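You operate a simulated robot arm through the tools that you are given. There is no shell and no other tool.

Carry out the task below with a simulated robot arm. There is one attempt and no reset: what you move stays moved.

TASK
Fit the foam sleeve in its stand and push the typing stick home into it.
Fine: the sleeve goes in first.
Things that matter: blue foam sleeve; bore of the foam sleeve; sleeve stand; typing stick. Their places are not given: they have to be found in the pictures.

It is judged by the outcome, as a careful person would: the job done as asked, and still so three seconds after it is handed in. It fails if anything else is knocked over, pushed out of place, dropped, spilled or broken.

THE ROBOT
A 6-joint arm with a two-finger parallel gripper, fixed in place. Base frame: the origin is on the floor under the middle of its stand, x ahead of it, y to its left, z up; the work surface is at about z = 760. Units: mm, rad, N and s.
With the tool pointing down near the work surface it reaches from about 240 to 640 mm from the base axis. Its first joint turns from -1.152 to 1.152 rad. Payload 2.7 kg.
The tool frame sits at the grasp point between the pads (the TCP): z along the fingers, y along the line on which they close. The tips reach 23 mm beyond it. Largest opening 94 mm; finger width 38, thickness 10; the body of the gripper, 54 by 96 mm, starts 39 mm behind the TCP.
Orientation is that of the tool frame in the base frame, as a unit quaternion [w, x, y, z]. With the fingers straight down and closing along the base's y, the tool's x points along the base's -x, its y along +y and its z along -z.

THE INTERFACE
- The arm moves only by the tool arm_command. Its argument "commands" is text: rows parted by semicolons, each of 7 numbers parted by spaces: the shift along the tool's x, y, z in units of 400 mm (1.0 is 400 mm), then the turn, a rotation vector about the tool's x, y, z in units of 60 degrees (1.0 is 60 degrees), then the gripper command, from -1 (fully open) to 1 (shut), values between in proportion. In form: x y z ax ay az fingers; .... A call has 1 to 20 rows; each row is the pose to reach, as a shift and turn from the pose commanded when the call began, along the tool's axes at that moment. A call with a number of a shift or a turn outside -1 to 1 is refused whole. A row lasts 0.2 s, in which the tool goes at most 50 mm and 0.15 rad; a call with a longer step from one row to the next is refused whole, and so is a gripper value outside its range. A pose out of reach is approached as far as the arm can. The call stops where the force on the tool passes 40 N (or 10 N more than at its start, if that is more) or the arm is blocked; 0.2 s more then pass. Each finger travels about 45 mm/s and halts on what it meets, pressing with about 40 N; the grip force reading is that of the motor and also rises with nothing between the fingers. The clock runs only during rows and for 0.2 s after the last one: add rows that repeat a pose to give the fingers time. The reply holds the time, the measured pose of the TCP, the force on the tool along the base axes, the opening and the grip force, in the units named above and with some noise, with the torque about the TCP (base axes, N m) and any sound that the robot's microphone picked up.
- Cameras (640 x 400 px; columns grow to the right, rows downward): "scene" is fixed at [83.6, -434.7, 1412.1]; the picture's right is [0.69, -0.72, 0.00], its down [-0.37, -0.35, -0.86] and it looks along [0.62, 0.60, -0.51] (base axes); focal length 346 px, centre (320, 200). "wrist" rides on the gripper at [86, 16, -74] in the tool frame; the picture's right is [-0.18, 0.98, 0.00], its down [-0.58, -0.11, -0.81] and it looks along [-0.79, -0.15, 0.59] (tool axes); focal length 243 px, centre (320, 200).
- camera(camera): a new picture of that camera. The clock stands still meanwhile.
- point_at(camera, pixels): for up to 12 pixels [column, row] of the newest picture of that camera ("zoom" is the newest enlarged one), the place [x, y, z] in the base frame of the surface seen there, good to about 3 mm. The clock stands still meanwhile.
- zoom(camera, box): a new picture of the part [left, top, right, bottom] of that camera's present view, enlarged. The clock stands still meanwhile.
- sign_off(): hands the job in; it is judged then, once.

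Open the gripper and draw the arm clear of the work before you hand the job in, unless the task says otherwise.

The tools are called after ">>>" as name(argument=value, ...) on one line, values as JSON. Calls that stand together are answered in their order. arm_command: Moves the arm, as the interface text tells. Its arguments: {"type":"object","properties":{"commands":{"type":"string"}},"required":["commands"]} The other tools are called the same way: camera (camera) takes a picture; point_at (camera, pixels) gives the place of the surface under pixels of a picture; zoom (camera, box) takes an enlarged picture of a part of a camera's view; sign_off () hands the job in.

At the start:

```text
time_s: 0.0
eef_pos: [468.3, 108.4, 1075.1]
orientation: [0.001, 0.0, 1.0, 0.0]
force: [-0.2, -0.1, 0.6]
ft_torque: [0.0, 0.01, 0.03]
grip_width: 94.2
grasp_force: 0.1
```

scene: 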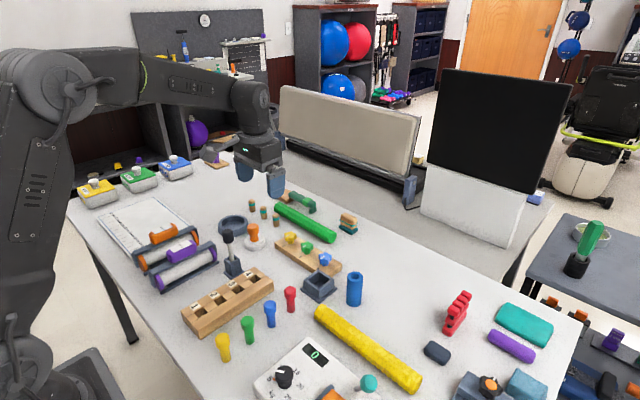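
wrist: 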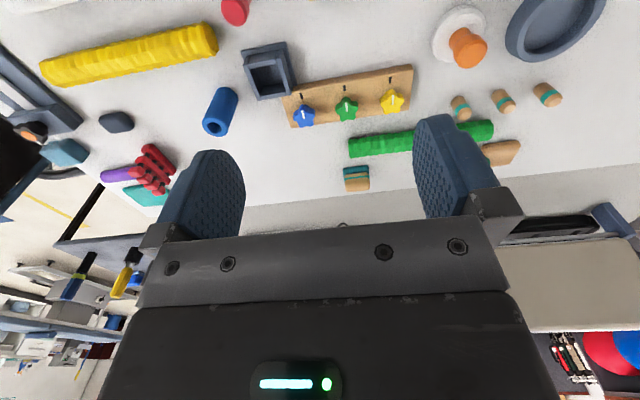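

The scene picture shows a blue cylinder near (355, 288), a grey square stand near (319, 286) and a dark item with a knob near (232, 255). I zoom in to identify each of them.

>>> zoom(camera="scene", box=[270, 230, 400, 320])

>>> zoom(camera="scene", box=[190, 200, 290, 300])

>>> zoom(camera="scene", box=[400, 270, 600, 400])

>>> zoom(camera="wrist", box=[180, 30, 340, 150])

```text
4.44 times, centred on (335, 275) of scene
```

zoom: 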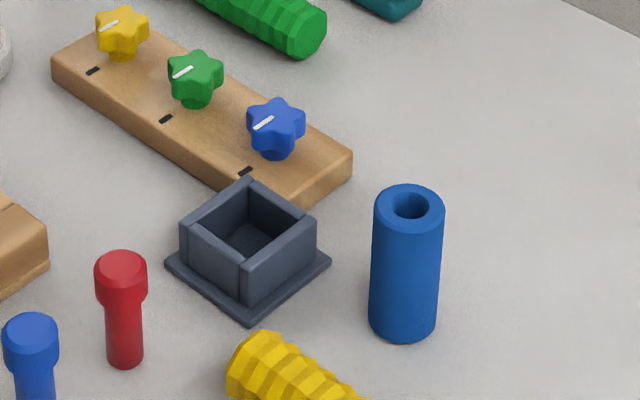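

```text
4.00 times, centred on (240, 250) of scene
```

zoom: 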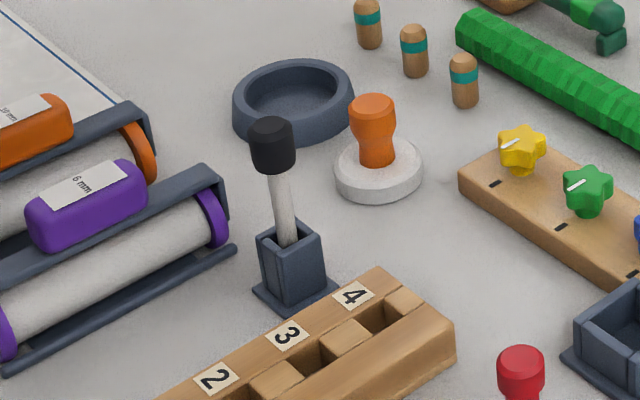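

```text
3.08 times, centred on (500, 335) of scene
```

zoom: 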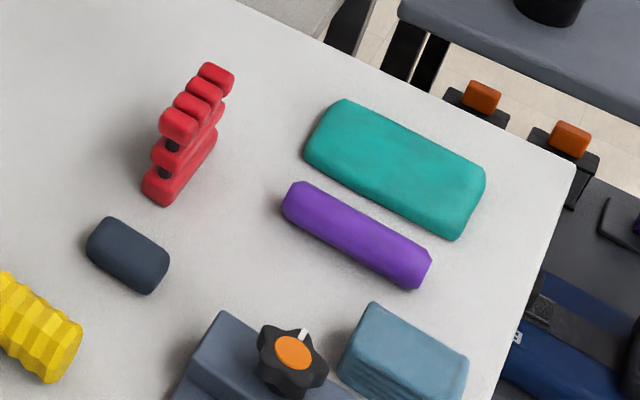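

```text
3.33 times, centred on (260, 90) of wrist
```

zoom: 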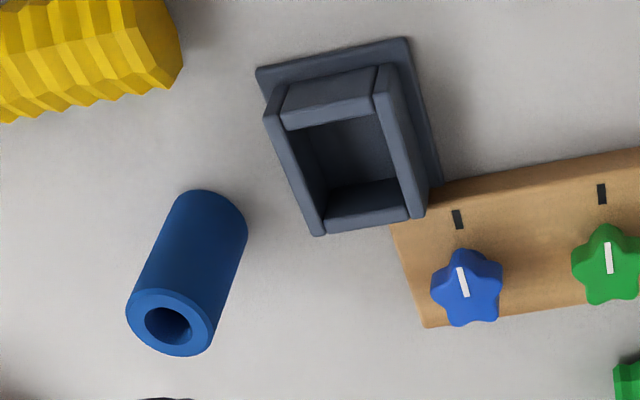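

The sleeve stands upright at zoom (407, 265), its stand is the open square box at (248, 248), and the stick (white shaft, black cap) is in a small holder at scene (232, 255). I zoom on the sleeve and stand again so I can measure them.

>>> zoom(camera="scene", box=[290, 250, 380, 310])

```text
6.67 times, centred on (335, 280) of scene
```

zoom: 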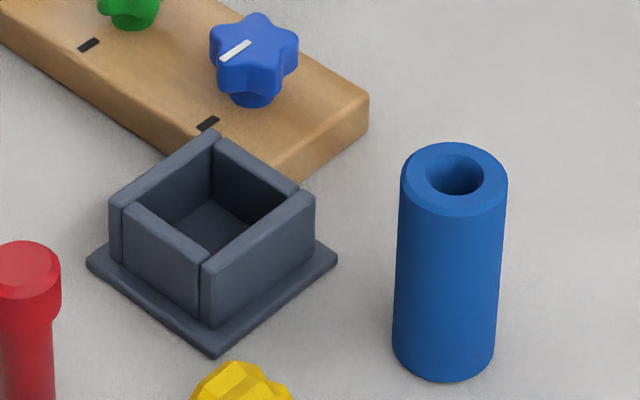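

The zoom shows the sleeve's top ring centred near (455, 177) and the stand's rim corners at about (214, 140), (308, 195), (210, 265) and (117, 205). I measure these points.

>>> point_at(camera="zoom", pixels=[[412, 177], [498, 180], [455, 147], [455, 208], [445, 372], [214, 138], [310, 194], [209, 264], [115, 204], [205, 230], [88, 262], [336, 257]])

>>> point_at(camera="zoom", pixels=[[213, 355], [214, 150], [296, 195], [205, 250], [132, 203], [160, 178], [260, 170], [165, 238], [262, 232], [400, 350], [490, 350], [455, 185]])

```text
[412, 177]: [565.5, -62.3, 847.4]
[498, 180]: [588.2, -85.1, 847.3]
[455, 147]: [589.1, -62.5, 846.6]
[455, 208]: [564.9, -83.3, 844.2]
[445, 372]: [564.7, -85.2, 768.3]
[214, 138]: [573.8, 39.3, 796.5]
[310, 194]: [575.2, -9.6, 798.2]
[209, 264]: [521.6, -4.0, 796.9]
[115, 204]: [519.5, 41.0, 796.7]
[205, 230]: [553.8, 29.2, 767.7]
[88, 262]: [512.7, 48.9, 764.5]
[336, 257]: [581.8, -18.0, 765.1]
```

```text
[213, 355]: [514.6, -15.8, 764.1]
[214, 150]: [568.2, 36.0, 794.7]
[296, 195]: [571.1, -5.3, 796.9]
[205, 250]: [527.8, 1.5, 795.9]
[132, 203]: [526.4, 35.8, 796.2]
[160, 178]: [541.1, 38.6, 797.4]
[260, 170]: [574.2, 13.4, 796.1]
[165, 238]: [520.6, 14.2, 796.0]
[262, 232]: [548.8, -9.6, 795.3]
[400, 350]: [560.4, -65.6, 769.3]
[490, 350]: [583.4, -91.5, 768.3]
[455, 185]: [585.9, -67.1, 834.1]
```

The sleeve is about 38 mm across with its top at z 847, centred near (577, -73). The stand's opening is about 42 mm, centred near (548, 16), with its rim at z 797. Next I zoom on the stick and its holder to measure them.

>>> zoom(camera="scene", box=[200, 220, 275, 285])

```text
6.15 times, centred on (238, 252) of scene
```

zoom: 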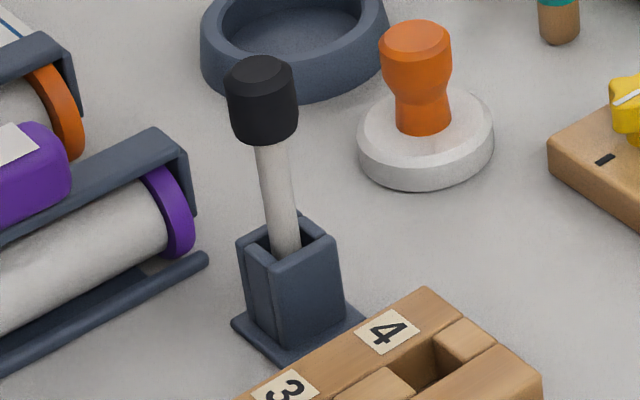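

The stick's black cap is at zoom (262, 100), its shaft runs from (272, 150) to (287, 250), and the holder's rim is around (287, 240). I measure them and the close neighbours: the purple roller, the wooden block and the orange knob.

>>> point_at(camera="zoom", pixels=[[260, 62], [262, 80], [228, 105], [297, 105], [264, 140], [272, 155], [285, 235], [285, 248], [285, 213], [335, 238], [271, 265], [238, 240]])

>>> point_at(camera="zoom", pixels=[[232, 322], [275, 362], [366, 318], [155, 130], [185, 155], [205, 258], [425, 290], [385, 330], [415, 30], [280, 85], [60, 140], [310, 60]])

>>> camera(camera="scene")

```text
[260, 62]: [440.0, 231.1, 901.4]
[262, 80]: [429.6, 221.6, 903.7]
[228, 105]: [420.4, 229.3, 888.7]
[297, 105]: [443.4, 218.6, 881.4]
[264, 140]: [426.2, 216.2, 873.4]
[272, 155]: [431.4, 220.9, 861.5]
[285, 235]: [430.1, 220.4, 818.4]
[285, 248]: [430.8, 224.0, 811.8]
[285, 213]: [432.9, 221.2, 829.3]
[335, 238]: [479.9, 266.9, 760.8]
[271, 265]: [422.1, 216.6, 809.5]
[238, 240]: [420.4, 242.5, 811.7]
```

```text
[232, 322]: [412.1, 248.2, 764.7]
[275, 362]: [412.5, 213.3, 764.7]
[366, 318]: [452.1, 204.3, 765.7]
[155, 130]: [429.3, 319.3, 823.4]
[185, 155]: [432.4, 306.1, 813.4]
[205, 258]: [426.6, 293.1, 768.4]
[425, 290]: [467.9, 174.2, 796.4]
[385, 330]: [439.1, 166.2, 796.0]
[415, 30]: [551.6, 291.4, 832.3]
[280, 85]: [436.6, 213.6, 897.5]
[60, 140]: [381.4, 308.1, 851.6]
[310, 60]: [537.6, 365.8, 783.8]
```

```text
taken
```

scene: 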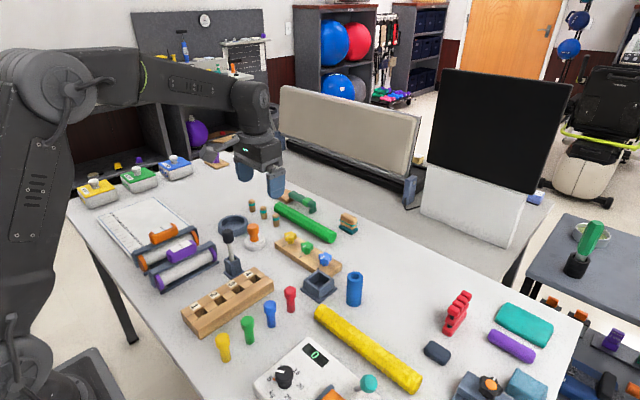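

The stick's shaft is at about (433, 225). Its cap is about 28 mm wide and runs from z 872 to 903. I zoom in harder on the stand and the sleeve's bore to refine the sizes and check how high the neighbouring star board is.

>>> zoom(camera="scene", box=[300, 262, 348, 302])

```text
10.00 times, centred on (324, 282) of scene
```

zoom: 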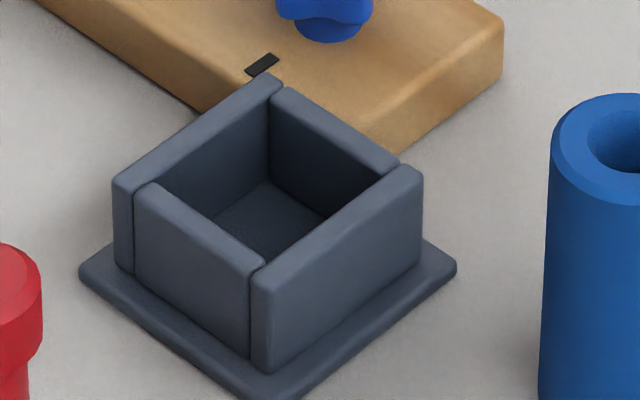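

The opening's inner corners appear at zoom (270, 100), (388, 170), (264, 258) and (152, 186). I measure these, the outer corners, and the star knob.

>>> point_at(camera="zoom", pixels=[[275, 78], [415, 170], [262, 278], [120, 180], [200, 128], [340, 130], [340, 222], [200, 225], [265, 195], [235, 215], [300, 215], [265, 235]])

>>> point_at(camera="zoom", pixels=[[82, 270], [455, 268], [262, 395], [330, 5], [330, 38], [500, 40], [262, 62], [390, 140], [266, 75], [125, 172], [255, 285], [410, 168]])

>>> point_at(camera="scene", pixels=[[325, 257], [326, 260], [307, 247], [320, 310], [292, 290], [400, 380], [355, 278]])

```text
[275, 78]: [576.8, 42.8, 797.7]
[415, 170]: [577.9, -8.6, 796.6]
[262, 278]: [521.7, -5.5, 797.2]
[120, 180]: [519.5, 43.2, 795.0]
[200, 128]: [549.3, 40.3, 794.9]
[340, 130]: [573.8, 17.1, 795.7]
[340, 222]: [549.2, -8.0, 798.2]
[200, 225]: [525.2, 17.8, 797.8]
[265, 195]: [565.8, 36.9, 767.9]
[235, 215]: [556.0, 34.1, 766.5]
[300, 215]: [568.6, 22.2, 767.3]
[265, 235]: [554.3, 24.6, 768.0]
```

```text
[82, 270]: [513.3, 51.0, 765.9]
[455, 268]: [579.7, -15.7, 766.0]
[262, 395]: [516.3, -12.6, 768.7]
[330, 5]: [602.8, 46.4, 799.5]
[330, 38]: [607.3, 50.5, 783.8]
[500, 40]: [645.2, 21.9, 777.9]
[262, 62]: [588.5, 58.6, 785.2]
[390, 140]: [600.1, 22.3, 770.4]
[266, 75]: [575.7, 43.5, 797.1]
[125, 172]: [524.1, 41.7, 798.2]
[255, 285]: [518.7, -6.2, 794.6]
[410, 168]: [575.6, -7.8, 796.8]
```

```text
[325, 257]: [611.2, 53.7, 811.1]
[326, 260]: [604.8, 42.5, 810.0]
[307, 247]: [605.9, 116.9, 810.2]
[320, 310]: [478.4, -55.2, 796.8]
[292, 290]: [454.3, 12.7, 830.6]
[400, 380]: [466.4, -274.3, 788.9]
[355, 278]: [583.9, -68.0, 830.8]
```

The stand is centred at about (548.3, 17) and lies square to the base axes. The stars top out near z 811. I move with the fingers open to a point above the sleeve, TCP about (577, -73, 910), for a close wrist look.

>>> arm_command(commands="-0.034 -0.0567 0.0516 0 0 0 -1; -0.068 -0.1134 0.1031 0 0 0 -1; -0.102 -0.1701 0.1547 0 0 0 -1; -0.136 -0.2268 0.2063 0 0 0 -1; -0.170 -0.2834 0.2578 0 0 0 -1; -0.204 -0.3401 0.3094 0 0 0 -1; -0.238 -0.3968 0.3609 0 0 0 -1; -0.272 -0.4535 0.4125 0 0 0 -1; -0.272 -0.4535 0.4125 0 0 0 -1")

>>> camera(camera="wrist")

>>> camera(camera="scene")

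```text
time_s: 2.0
eef_pos: [577.1, -72.6, 910.2]
orientation: [0.0, -0.001, 1.0, -0.001]
force: [0.3, -0.4, -0.3]
ft_torque: [-0.02, -0.02, 0.02]
grip_width: 94.0
grasp_force: 0.0
```

```text
taken
```

wrist: 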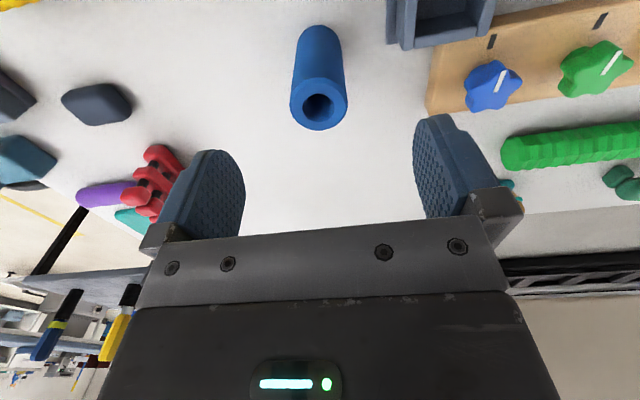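

```text
taken
```

scene: 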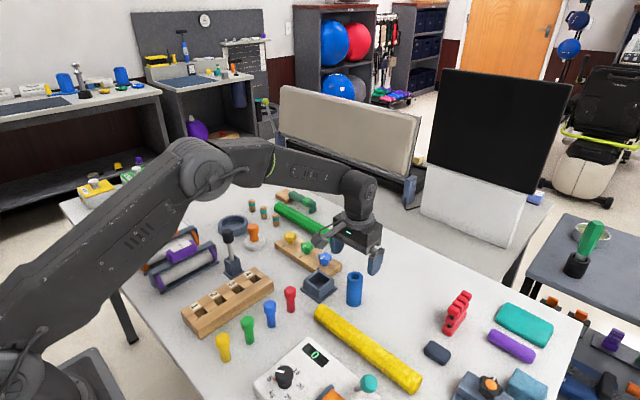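

The wrist picture shows the sleeve's top ring at about (319, 104), roughly between the fingers. I zoom in on it to measure its centre more precisely.

>>> zoom(camera="wrist", box=[280, 60, 360, 140])

```text
5.00 times, centred on (320, 100) of wrist
```

zoom: 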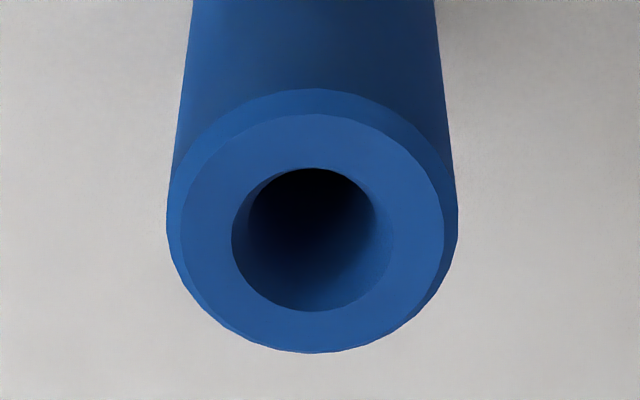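

>>> point_at(camera="zoom", pixels=[[312, 122], [312, 335], [200, 230], [430, 230], [230, 310], [395, 310], [235, 150], [390, 150], [312, 155], [312, 325], [310, 190], [300, 290]])

```text
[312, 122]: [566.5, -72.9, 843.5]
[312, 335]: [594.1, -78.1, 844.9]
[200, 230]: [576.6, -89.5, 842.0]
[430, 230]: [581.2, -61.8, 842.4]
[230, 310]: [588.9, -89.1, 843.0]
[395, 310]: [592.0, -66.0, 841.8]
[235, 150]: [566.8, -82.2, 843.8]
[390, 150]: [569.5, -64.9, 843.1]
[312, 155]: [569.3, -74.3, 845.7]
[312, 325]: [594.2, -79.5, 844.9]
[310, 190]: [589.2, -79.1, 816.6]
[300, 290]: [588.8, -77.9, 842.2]
```

The ring's centre works out at about (578, -74) with the top near z 845. I lower to TCP z 823 with the fingers open so they straddle the upper sleeve, tips at about 800 and clear of the stand.

>>> arm_command(commands="-0.0005 -0.0007 0.055 0 0 0 -1; -0.001 -0.0015 0.11 0 0 0 -1; -0.0015 -0.002 0.165 0 0 0 -1; -0.00175 -0.0025 0.2178 0 0 0 -1; -0.00175 -0.0025 0.2178 0 0 0 -1")

>>> camera(camera="wrist")

>>> zoom(camera="scene", box=[290, 220, 410, 310])

```text
time_s: 3.2
eef_pos: [578.4, -74.0, 824.0]
orientation: [0.001, -0.001, 1.0, 0.0]
force: [-0.4, -0.1, 0.0]
ft_torque: [0.06, 0.01, 0.01]
grip_width: 94.2
grasp_force: 0.0
```

```text
taken
```

wrist: 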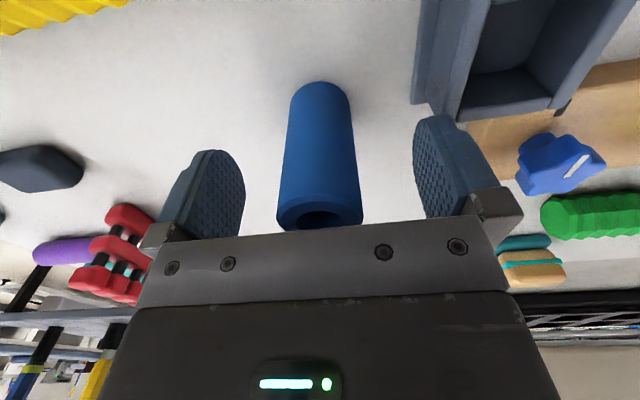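

```text
4.44 times, centred on (350, 265) of scene
```

zoom: 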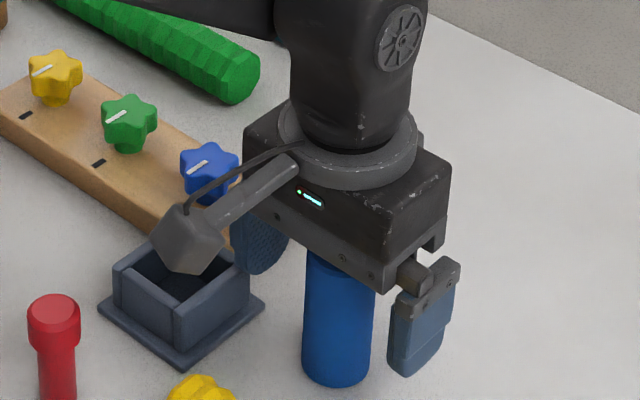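

The sleeve at (320, 160) sits between the two pads with clear gaps on both sides. I close the fingers gently to about 33 mm to grip it.

>>> arm_command(commands="0 0 0 0 0 0 0.1; 0 0 0 0 0 0 0.2; 0 0 0 0 0 0 0.3; 0 0 0 0 0 0 0.3; 0 0 0 0 0 0 0.3; 0 0 0 0 0 0 0.3")

>>> camera(camera="wrist")

```text
time_s: 4.6
eef_pos: [577.7, -74.9, 822.8]
orientation: [0.001, 0.0, 1.0, 0.0]
force: [0.9, -0.7, 0.7]
ft_torque: [-0.03, 0.0, 0.02]
grip_width: 36.4
grasp_force: 40.0
```

```text
taken
```

wrist: 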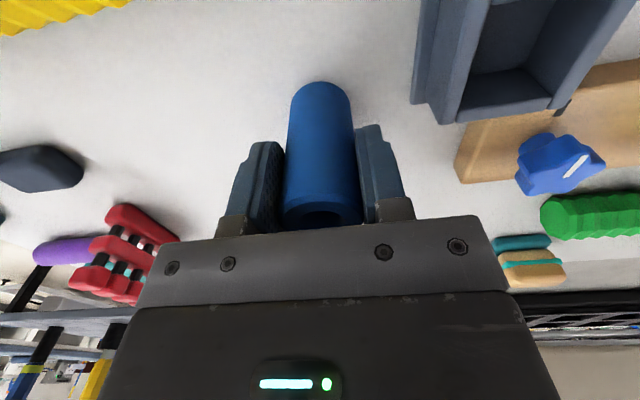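

The grip reads 36.4 mm at 40 N, so the sleeve is held. I lift it straight up 70 mm.

>>> arm_command(commands="0 0 -0.025 0 0 0 0.3; 0 0 -0.075 0 0 0 0.3; 0 0 -0.125 0 0 0 0.3; 0 0 -0.175 0 0 0 0.3; 0 0 -0.175 0 0 0 0.3")

>>> camera(camera="wrist")

>>> zoom(camera="scene", box=[290, 200, 410, 310])

```text
time_s: 5.8
eef_pos: [577.1, -74.0, 893.2]
orientation: [0.0, -0.001, 1.0, 0.0]
force: [0.4, -0.5, -0.1]
ft_torque: [0.01, 0.0, 0.01]
grip_width: 36.8
grasp_force: 40.1
```

```text
taken
```

wrist: 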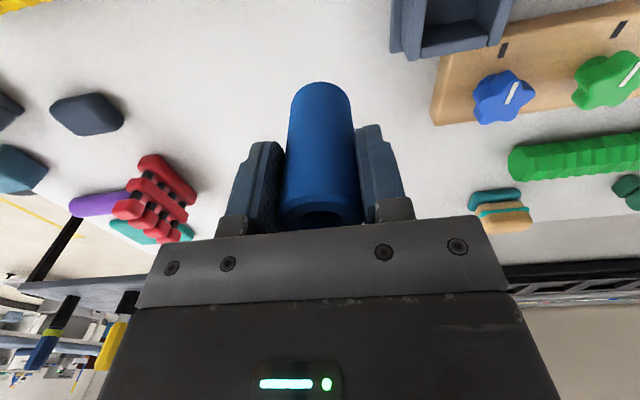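

```text
3.64 times, centred on (350, 255) of scene
```

zoom: 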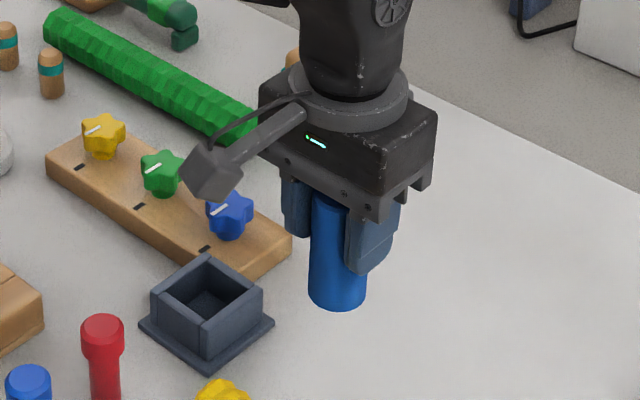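

The sleeve is in hand and hanging straight. I zoom the wrist view to measure where its axis sits relative to the tool.

>>> zoom(camera="wrist", box=[260, 70, 380, 240])

>>> point_at(camera="wrist", pixels=[[321, 90], [321, 100], [321, 110], [321, 120], [321, 140], [321, 160], [300, 100], [340, 100], [295, 100], [347, 100], [321, 180], [321, 86]])

```text
2.35 times, centred on (320, 155) of wrist
```

zoom: 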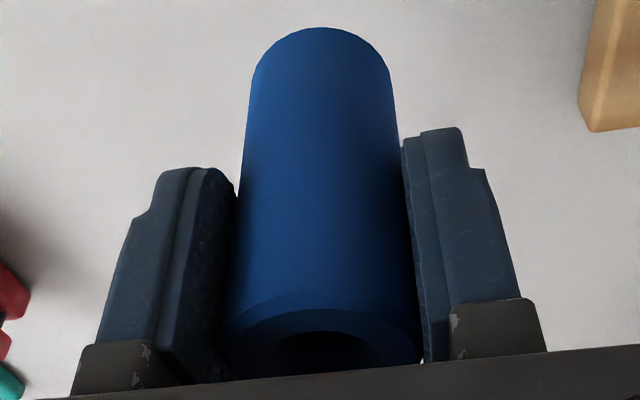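

```text
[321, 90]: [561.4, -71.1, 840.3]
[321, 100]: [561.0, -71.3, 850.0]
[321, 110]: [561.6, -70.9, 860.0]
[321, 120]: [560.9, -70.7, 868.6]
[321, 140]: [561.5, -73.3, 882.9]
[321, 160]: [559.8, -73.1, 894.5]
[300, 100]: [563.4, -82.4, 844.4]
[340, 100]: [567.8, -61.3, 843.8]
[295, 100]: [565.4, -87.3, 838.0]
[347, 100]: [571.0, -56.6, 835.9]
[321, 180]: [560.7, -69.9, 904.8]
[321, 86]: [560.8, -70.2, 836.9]
```

The sleeve's near face measures x about 561, so its axis sits about 1.8 mm ahead of the TCP in x and centred in y. I shift to about (510, -60) at the same height so the wrist camera can see the stand clear of the sleeve.

>>> arm_command(commands="0.0425 0.009 0 0 0 0 0.3; 0.085 0.0175 0 0 0 0 0.3; 0.1275 0.026 0 0 0 0 0.3; 0.1695 0.035 0 0 0 0 0.3; 0.1695 0.035 0 0 0 0 0.3")

>>> camera(camera="wrist")

>>> zoom(camera="wrist", box=[370, 60, 480, 150])

```text
time_s: 7.0
eef_pos: [509.1, -59.6, 893.2]
orientation: [0.0, 0.0, 1.0, -0.001]
force: [0.2, 0.3, 0.5]
ft_torque: [0.03, 0.03, 0.03]
grip_width: 36.8
grasp_force: 39.8
```

```text
taken
```

wrist: 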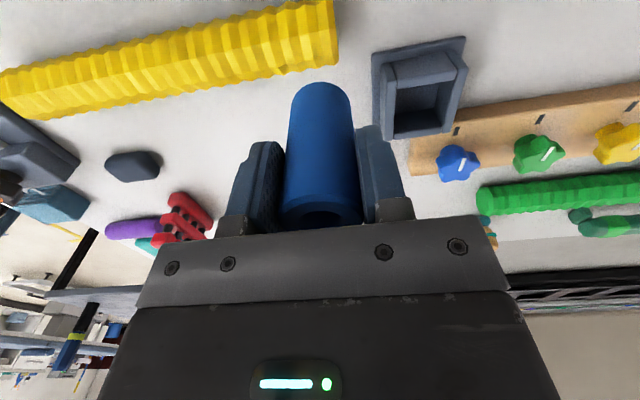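

```text
4.44 times, centred on (425, 105) of wrist
```

zoom: 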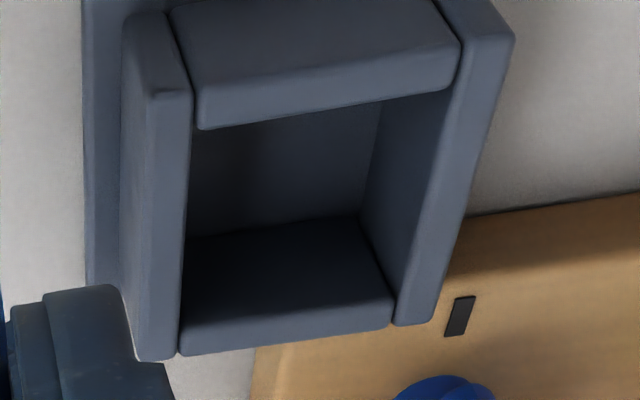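

The stand's rim is clear in the zoom: near wall top around (330, 85), left wall (160, 220), right wall (450, 180), far wall (285, 330). I measure points along the top of each wall.

>>> point_at(camera="zoom", pixels=[[205, 122], [325, 104], [450, 84], [188, 120], [184, 220], [179, 340], [456, 100], [425, 210], [395, 315], [200, 345], [290, 330], [385, 315]])

>>> point_at(camera="zoom", pixels=[[165, 120], [160, 220], [155, 340], [485, 60], [455, 180], [418, 310], [210, 105], [325, 85], [445, 68], [200, 335], [290, 318], [380, 300]])

```text
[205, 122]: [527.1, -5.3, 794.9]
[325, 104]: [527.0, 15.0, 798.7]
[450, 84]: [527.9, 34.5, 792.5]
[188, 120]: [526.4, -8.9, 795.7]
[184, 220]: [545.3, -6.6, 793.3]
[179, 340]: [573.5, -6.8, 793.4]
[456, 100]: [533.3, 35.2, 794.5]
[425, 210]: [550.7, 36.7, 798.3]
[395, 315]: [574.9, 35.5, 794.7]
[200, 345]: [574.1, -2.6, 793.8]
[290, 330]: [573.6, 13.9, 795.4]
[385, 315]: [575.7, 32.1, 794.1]
```

```text
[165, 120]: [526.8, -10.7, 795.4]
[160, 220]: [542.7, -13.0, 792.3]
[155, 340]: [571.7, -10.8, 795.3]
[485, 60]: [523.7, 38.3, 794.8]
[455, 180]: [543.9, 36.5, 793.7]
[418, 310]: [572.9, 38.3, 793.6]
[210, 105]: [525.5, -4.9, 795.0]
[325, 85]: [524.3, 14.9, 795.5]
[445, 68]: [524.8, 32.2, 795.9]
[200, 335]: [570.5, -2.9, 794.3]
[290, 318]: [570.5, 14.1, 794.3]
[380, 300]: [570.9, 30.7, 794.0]
```

The wrist view puts the stand's centre at about (548.9, 14) and the scene view at (548.5, 17). Allowing for the sleeve offset, I move to TCP (548.2, 15.2), staying at height, then lower until the sleeve's bottom is just above the rim to check the alignment.

>>> arm_command(commands="-0.024 0.047 0 0 0 0 0.3; -0.048 0.094 0 0 0 0 0.3; -0.072 0.141 0 0 0 0 0.3; -0.0955 0.188 0 0 0 0 0.3; -0.0955 0.188 0.02 0 0 0 0.3; -0.0955 0.188 0.04 0 0 0 0.3; -0.0955 0.188 0.055 0 0 0 0.3; -0.0955 0.188 0.055 0 0 0 0.3")

>>> camera(camera="wrist")

>>> zoom(camera="scene", box=[285, 240, 355, 310])

>>> zoom(camera="wrist", box=[250, 30, 390, 130])

```text
time_s: 8.8
eef_pos: [546.9, 15.0, 870.7]
orientation: [0.0, 0.0, 1.0, 0.0]
force: [-0.7, 0.3, -0.5]
ft_torque: [-0.01, 0.03, 0.03]
grip_width: 36.7
grasp_force: 40.2
```

```text
taken
```

wrist: 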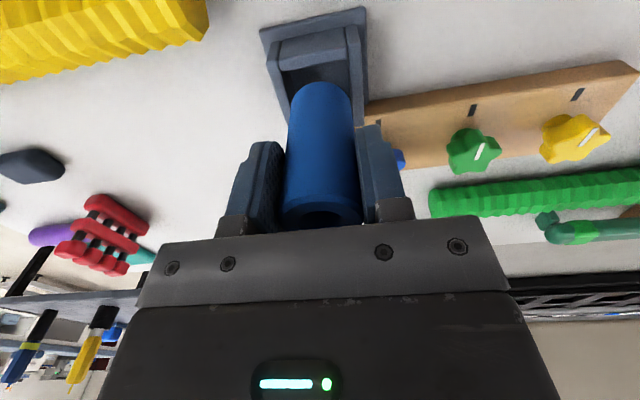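

```text
5.71 times, centred on (320, 275) of scene
```

zoom: 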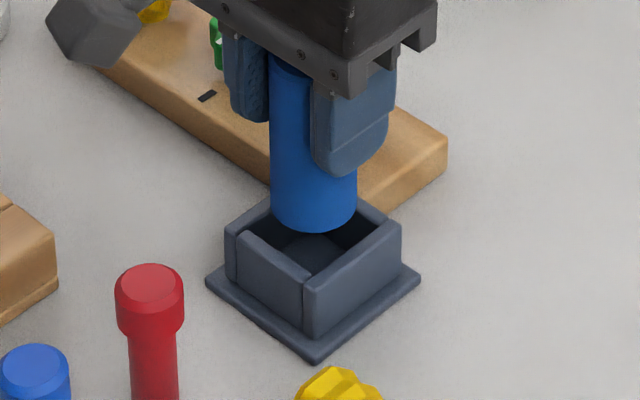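

```text
4.00 times, centred on (320, 80) of wrist
```

zoom: 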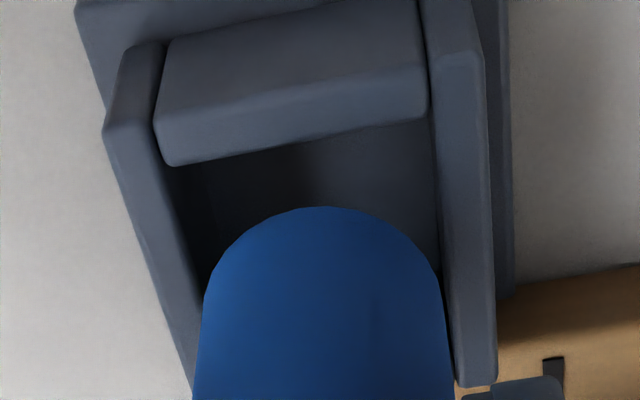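

In the scene zoom the sleeve (271–357, centre 314) lines up with the stand (225–402, centre 313.5) left to right. To check the fore-aft alignment I measure many points on the sleeve's near face and the stand's rim in this same wrist zoom.

>>> point_at(camera="zoom", pixels=[[310, 225], [320, 225], [330, 225], [310, 245], [320, 245], [330, 245], [310, 270], [320, 270], [330, 270], [310, 300], [320, 300], [330, 300]])

>>> point_at(camera="zoom", pixels=[[175, 150], [210, 145], [250, 138], [290, 130], [330, 123], [370, 117], [410, 110], [175, 130], [250, 118], [330, 105], [410, 90], [290, 112]])

>>> point_at(camera="zoom", pixels=[[440, 100], [445, 150], [450, 200], [453, 250], [456, 300], [459, 350], [135, 100], [145, 150], [155, 190], [165, 230], [176, 270], [185, 310]])

```text
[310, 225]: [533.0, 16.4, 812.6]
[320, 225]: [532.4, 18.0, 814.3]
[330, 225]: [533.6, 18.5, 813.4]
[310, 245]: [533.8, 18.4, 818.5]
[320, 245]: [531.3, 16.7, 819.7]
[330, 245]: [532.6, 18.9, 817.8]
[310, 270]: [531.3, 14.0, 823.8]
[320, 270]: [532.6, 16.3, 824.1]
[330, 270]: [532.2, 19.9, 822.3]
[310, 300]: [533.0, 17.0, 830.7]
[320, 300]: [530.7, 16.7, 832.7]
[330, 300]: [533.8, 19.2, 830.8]
```

```text
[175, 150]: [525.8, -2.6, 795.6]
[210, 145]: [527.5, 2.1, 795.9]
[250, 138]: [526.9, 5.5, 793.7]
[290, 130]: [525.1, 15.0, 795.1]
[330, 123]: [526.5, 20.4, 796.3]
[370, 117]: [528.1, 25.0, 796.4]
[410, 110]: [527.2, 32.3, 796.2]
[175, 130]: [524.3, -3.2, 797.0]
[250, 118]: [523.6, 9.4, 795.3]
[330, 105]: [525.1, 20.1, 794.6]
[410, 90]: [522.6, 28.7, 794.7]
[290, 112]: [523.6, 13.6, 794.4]
```

```text
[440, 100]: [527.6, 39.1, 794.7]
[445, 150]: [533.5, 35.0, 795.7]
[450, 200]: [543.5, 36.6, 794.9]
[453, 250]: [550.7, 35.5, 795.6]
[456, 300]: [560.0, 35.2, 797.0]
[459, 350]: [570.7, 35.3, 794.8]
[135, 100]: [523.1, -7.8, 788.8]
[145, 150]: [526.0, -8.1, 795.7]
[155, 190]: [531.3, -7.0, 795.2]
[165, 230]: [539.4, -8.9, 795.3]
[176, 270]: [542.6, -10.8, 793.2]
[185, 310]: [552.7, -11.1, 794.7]
```

The wrist measurements put the sleeve's axis at about (550.7, 14) and the opening's centre at about (548.9, 14.6). I check against a tighter scene zoom.

>>> zoom(camera="scene", box=[298, 262, 342, 302])

```text
10.00 times, centred on (320, 282) of scene
```

zoom: 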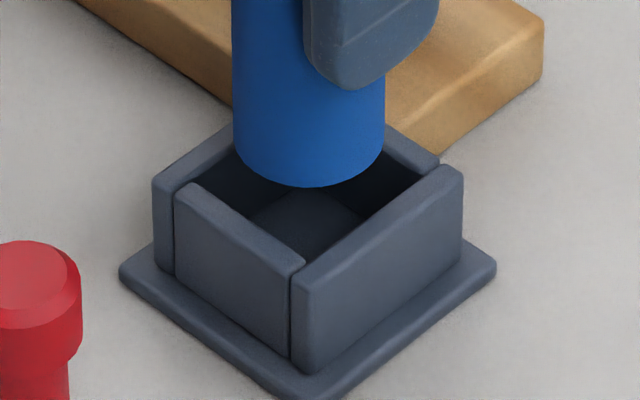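

The scene and wrist measurements together suggest the sleeve is about 1.4 mm too far forward in x. I shift back by that and lower slowly until the bottom just enters the opening, watching the force.

>>> arm_command(commands="0.0035 -0.0005 0 0 0 0 0.3; 0.0035 -0.0005 0.008 0 0 0 0.3; 0.0035 -0.0005 0.016 0 0 0 0.3; 0.0035 -0.0005 0.024 0 0 0 0.3; 0.0035 -0.0005 0.032 0 0 0 0.3; 0.0035 -0.0005 0.032 0 0 0 0.3")

>>> zoom(camera="scene", box=[298, 262, 342, 302])

>>> zoom(camera="wrist", box=[250, 30, 390, 130])

```text
time_s: 10.2
eef_pos: [546.1, 13.8, 858.7]
orientation: [0.0, -0.001, 1.0, 0.0]
force: [0.5, -0.3, -0.2]
ft_torque: [-0.04, -0.01, 0.0]
grip_width: 36.9
grasp_force: 39.9
```

```text
10.00 times, centred on (320, 282) of scene
```

zoom: 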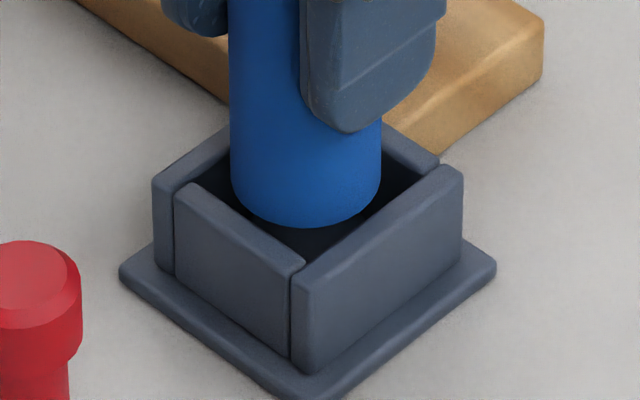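

```text
4.00 times, centred on (320, 80) of wrist
```

zoom: 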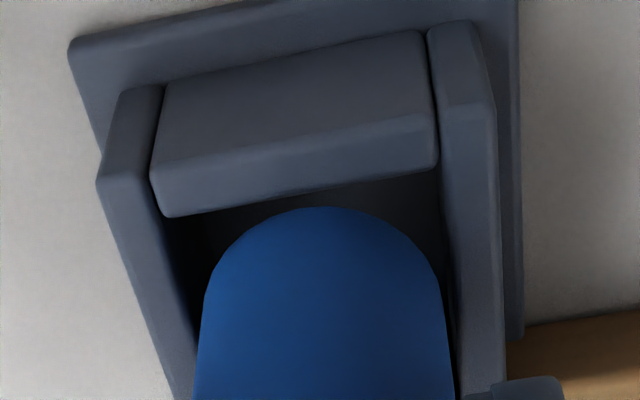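

The force is still about zero with the sleeve's bottom near rim level, and it sits inside the walls in both views. I lower another 5 mm in small steps and check the force.

>>> arm_command(commands="0 0 0.004 0 0 0 0.3; 0 0 0.008 0 0 0 0.3; 0 0 0.0125 0 0 0 0.3; 0 0 0.0125 0 0 0 0.3")

>>> zoom(camera="scene", box=[298, 262, 342, 302])

>>> zoom(camera="wrist", box=[250, 30, 390, 130])

```text
time_s: 11.2
eef_pos: [547.1, 14.2, 854.2]
orientation: [0.0, 0.0, 1.0, 0.0]
force: [-0.7, 0.0, 0.2]
ft_torque: [0.0, -0.01, 0.02]
grip_width: 36.9
grasp_force: 40.0
```

```text
10.00 times, centred on (320, 282) of scene
```

zoom: 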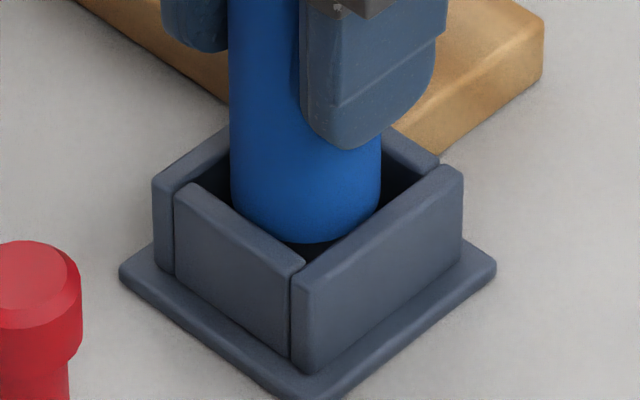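

```text
4.00 times, centred on (320, 80) of wrist
```

zoom: 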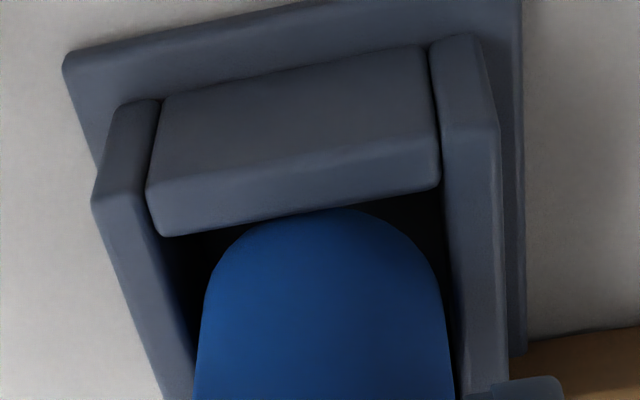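

The sleeve's bottom is now below the rim with no contact force, so it has entered. I lower further, another 18 mm in small steps.

>>> arm_command(commands="0 0 0.008 0 0 0 0.3; 0 0 0.016 0 0 0 0.3; 0 0 0.024 0 0 0 0.3; 0 0 0.032 0 0 0 0.3; 0 0 0.039 0 0 0 0.3; 0 0 0.045 0 0 0 0.3; 0 0 0.045 0 0 0 0.3")

>>> zoom(camera="scene", box=[298, 262, 342, 302])

>>> zoom(camera="wrist", box=[250, 30, 390, 130])

```text
time_s: 12.8
eef_pos: [547.2, 15.6, 835.5]
orientation: [0.0, 0.001, 1.0, -0.001]
force: [-0.5, -0.2, -0.2]
ft_torque: [-0.03, -0.04, 0.0]
grip_width: 37.0
grasp_force: 40.1
```

```text
10.00 times, centred on (320, 282) of scene
```

zoom: 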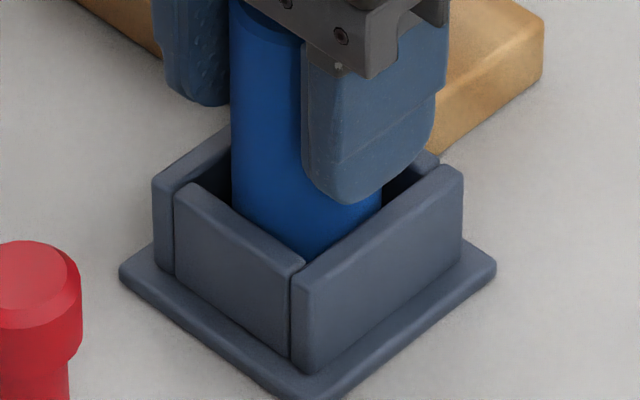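

```text
4.00 times, centred on (320, 80) of wrist
```

zoom: 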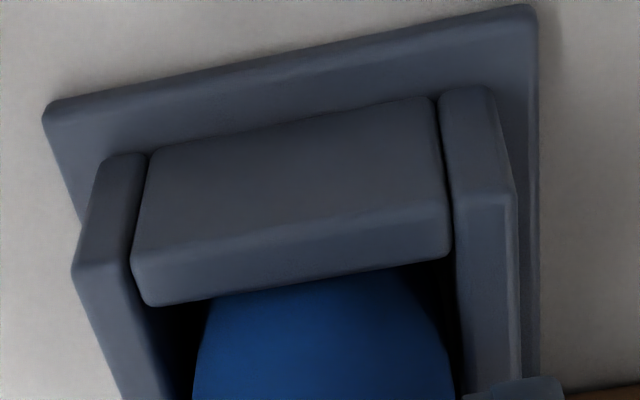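

There is still no contact force, and the sleeve's bottom should be about 5 mm above the stand's floor. I lower 4 mm more gently.

>>> arm_command(commands="0 0 0.0025 0 0 0 0.3; 0 0 0.005 0 0 0 0.3; 0 0 0.0075 0 0 0 0.3; 0 0 0.01 0 0 0 0.3; 0 0 0.01 0 0 0 0.3")

```text
time_s: 14.0
eef_pos: [546.2, 14.9, 832.4]
orientation: [0.0, 0.0, 1.0, 0.0]
force: [0.0, 0.3, 0.3]
ft_torque: [-0.01, -0.03, 0.0]
grip_width: 36.5
grasp_force: 39.7
```

No contact yet with TCP at about 831. I lower in 0.5 mm steps for another 3 mm.

>>> arm_command(commands="0 0 0.00125 0 0 0 0.3; 0 0 0.0025 0 0 0 0.3; 0 0 0.00375 0 0 0 0.3; 0 0 0.005 0 0 0 0.3; 0 0 0.005 0 0 0 0.3")

```text
time_s: 15.2
eef_pos: [546.9, 15.1, 830.9]
orientation: [0.0, 0.0, 1.0, 0.0]
force: [-0.6, 0.1, 1.1]
ft_torque: [0.01, -0.01, 0.02]
grip_width: 36.8
grasp_force: 40.0
```

Force z is 1.1 N, which may be first contact or just noise. I lower another 2 mm in small steps.

>>> arm_command(commands="0 0 0.00125 0 0 0 0.3; 0 0 0.0025 0 0 0 0.3; 0 0 0.00375 0 0 0 0.3; 0 0 0.005 0 0 0 0.3; 0 0 0.005 0 0 0 0.3")

>>> zoom(camera="scene", box=[298, 255, 342, 302])

```text
time_s: 16.4
eef_pos: [546.2, 14.8, 829.8]
orientation: [0.002, 0.0, 1.0, 0.0]
force: [-7.9, 1.2, 27.3]
ft_torque: [0.07, 0.49, -0.02]
grip_width: 36.8
grasp_force: 40.5
```

```text
8.51 times, centred on (320, 278) of scene
```

zoom: 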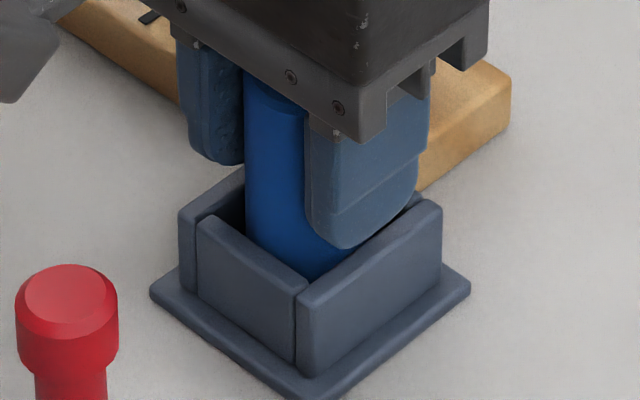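

Force z is 27 N at TCP 829.5, which matches the sleeve sitting on the stand's floor. I ease the pressure by 1.5 mm, then open the fingers part way to release it.

>>> arm_command(commands="0 0 -0.002 0 0 0 0.3; 0 0 -0.00375 0 0 0 0.3; 0 0 -0.00375 0 0 0 0.1; 0 0 -0.00375 0 0 0 0.0; 0 0 -0.00375 0 0 0 -0.1; 0 0 -0.00375 0 0 0 -0.2; 0 0 -0.00375 0 0 0 -0.2")

>>> zoom(camera="scene", box=[290, 245, 350, 302])

>>> camera(camera="wrist")

```text
time_s: 18.0
eef_pos: [546.2, 15.2, 829.6]
orientation: [0.0, 0.0, 1.0, 0.0]
force: [-0.2, -0.6, -0.2]
ft_torque: [-0.02, -0.02, 0.02]
grip_width: 56.5
grasp_force: 0.0
```

```text
7.02 times, centred on (320, 274) of scene
```

zoom: 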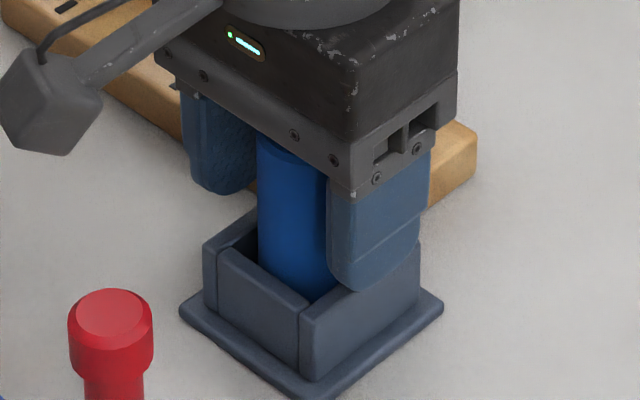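

```text
taken
```

wrist: 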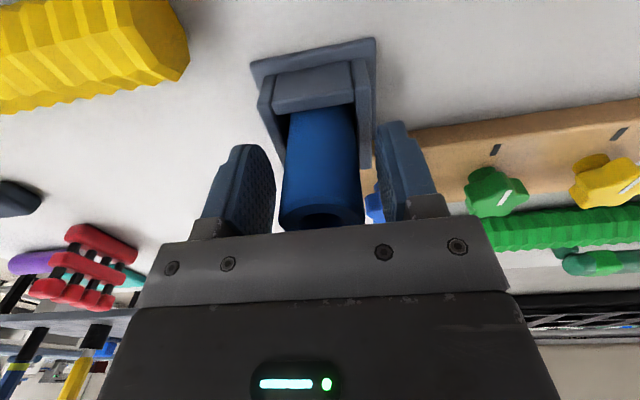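

The fingers are clear on both sides and the sleeve stands upright in the stand. I rise straight up by 130 mm.

>>> arm_command(commands="0 0 -0.025 0 0 0 -0.2; 0 0 -0.075 0 0 0 -0.2; 0 0 -0.15 0 0 0 -0.2; 0 0 -0.225 0 0 0 -0.2; 0 0 -0.3 0 0 0 -0.2; 0 0 -0.325 0 0 0 -0.2; 0 0 -0.325 0 0 0 -0.2")

>>> zoom(camera="scene", box=[290, 242, 350, 302])

>>> camera(camera="wrist")

```text
time_s: 19.6
eef_pos: [548.2, 15.3, 960.8]
orientation: [0.0, 0.0, 1.0, 0.0]
force: [0.2, 0.4, 0.5]
ft_torque: [0.0, 0.01, 0.01]
grip_width: 56.5
grasp_force: 0.0
```

```text
6.67 times, centred on (320, 272) of scene
```

zoom: 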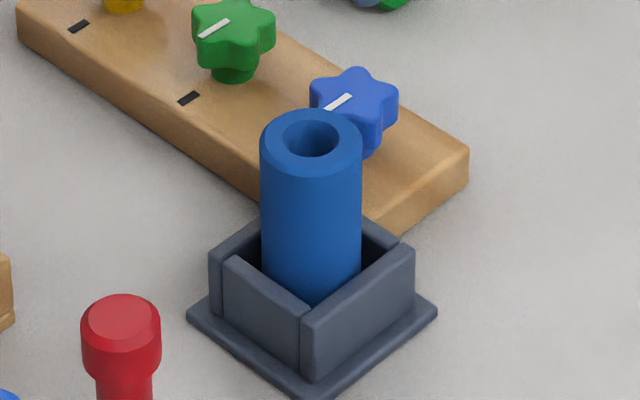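

```text
taken
```

wrist: 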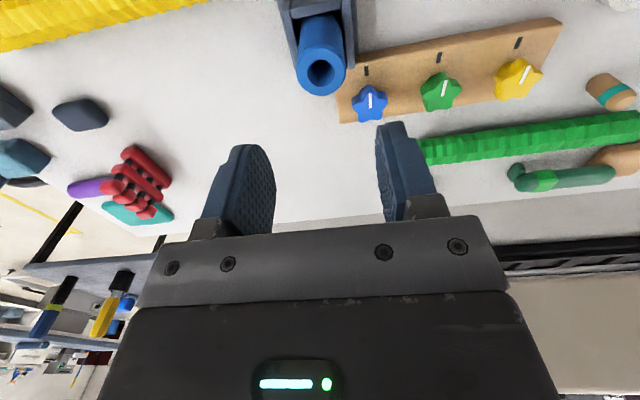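

The sleeve stands upright in its stand. I zoom on the bore in the wrist view to measure its centre and width.

>>> zoom(camera="wrist", box=[290, 40, 350, 100])

>>> zoom(camera="scene", box=[304, 252, 334, 272])

```text
6.67 times, centred on (320, 70) of wrist
```

zoom: 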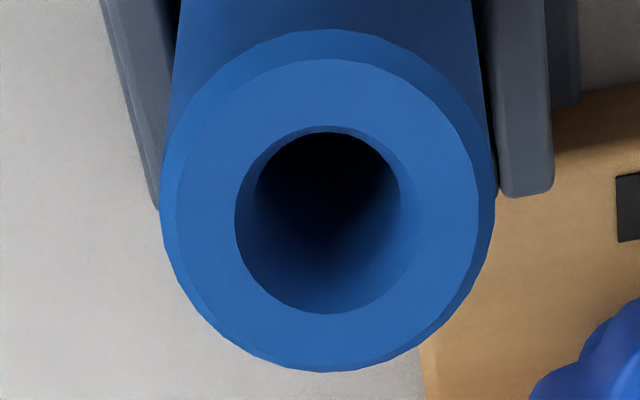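

```text
16.00 times, centred on (319, 262) of scene
```

zoom: 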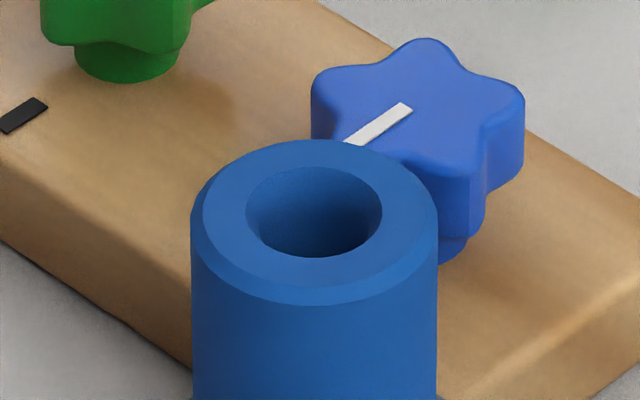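

In the scene zoom the bore spans 246–382 by 167–258, centre about (314, 212). I take points around the face ring to fix the bore's centre.

>>> point_at(camera="zoom", pixels=[[225, 212], [403, 212], [314, 153], [314, 275], [255, 165], [375, 165], [250, 260], [378, 260], [235, 190], [395, 190], [230, 235], [400, 235]])

>>> point_at(camera="wrist", pixels=[[304.4, 73.3], [336.5, 73.3], [320.5, 53.5], [320.5, 91], [310, 60], [331, 60], [310, 86], [331, 86], [306, 67], [335, 67], [306, 80], [335, 80]])

```text
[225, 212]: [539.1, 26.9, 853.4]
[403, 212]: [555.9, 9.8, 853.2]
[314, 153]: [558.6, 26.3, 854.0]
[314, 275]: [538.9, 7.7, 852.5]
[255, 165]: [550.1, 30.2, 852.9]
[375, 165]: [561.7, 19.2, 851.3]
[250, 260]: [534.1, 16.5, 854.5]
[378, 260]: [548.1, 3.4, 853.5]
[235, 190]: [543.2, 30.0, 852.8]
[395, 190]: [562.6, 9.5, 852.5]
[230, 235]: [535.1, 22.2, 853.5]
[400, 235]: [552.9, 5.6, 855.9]
```

```text
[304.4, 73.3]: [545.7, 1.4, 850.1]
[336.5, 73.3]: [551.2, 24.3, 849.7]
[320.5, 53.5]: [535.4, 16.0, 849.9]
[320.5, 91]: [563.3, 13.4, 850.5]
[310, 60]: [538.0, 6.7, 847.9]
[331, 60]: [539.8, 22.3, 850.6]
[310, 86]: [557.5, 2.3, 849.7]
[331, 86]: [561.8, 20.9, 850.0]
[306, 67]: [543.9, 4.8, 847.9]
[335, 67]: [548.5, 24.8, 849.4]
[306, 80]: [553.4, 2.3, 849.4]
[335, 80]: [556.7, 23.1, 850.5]
```

Averaging the two cameras, which bracket the gripper's own position when it released, gives a bore centre of about (549, 15.1) and a top of about z 851.5. Next I move at this height to a spot over the typing stick, around (435, 223).

>>> arm_command(commands="0.04 0.0743 0 0 0 0 -0.2; 0.08 0.1486 0 0 0 0 -0.2; 0.12 0.2229 0 0 0 0 -0.2; 0.16 0.2971 0 0 0 0 -0.2; 0.20 0.3714 0 0 0 0 -0.2; 0.24 0.4457 0 0 0 0 -0.2; 0.28 0.52 0 0 0 0 -0.2; 0.28 0.52 0 0 0 0 -0.2")

>>> camera(camera="wrist")

>>> zoom(camera="wrist", box=[270, 40, 370, 140])

>>> camera(camera="scene")

```text
time_s: 21.4
eef_pos: [433.4, 224.2, 959.0]
orientation: [0.0, 0.0, 1.0, 0.0]
force: [-0.1, 0.1, 0.4]
ft_torque: [0.0, 0.03, 0.01]
grip_width: 56.4
grasp_force: 0.1
```

```text
taken
```

wrist: 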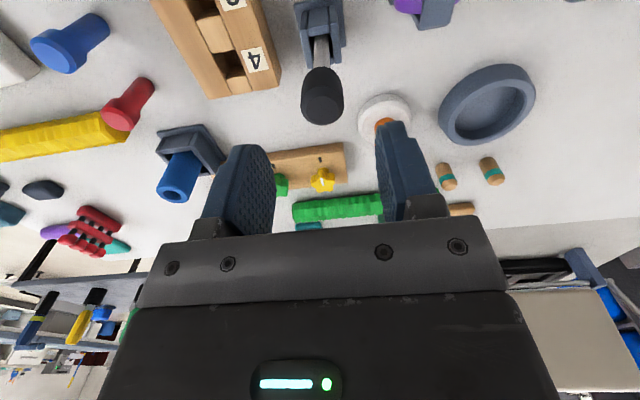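

```text
4.00 times, centred on (320, 90) of wrist
```

zoom: 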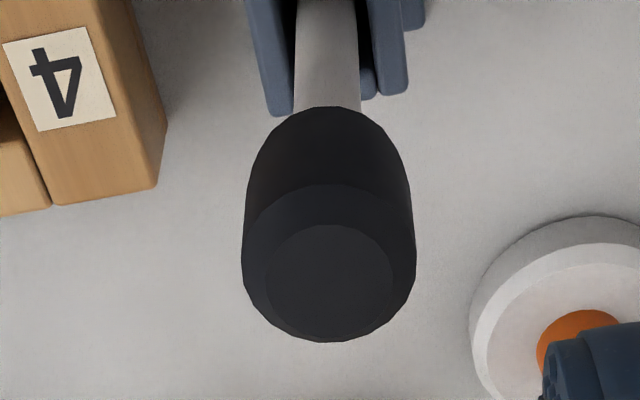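

```text
taken
```

scene: 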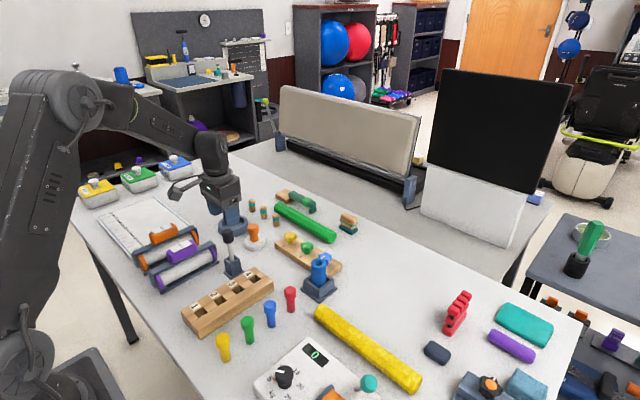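

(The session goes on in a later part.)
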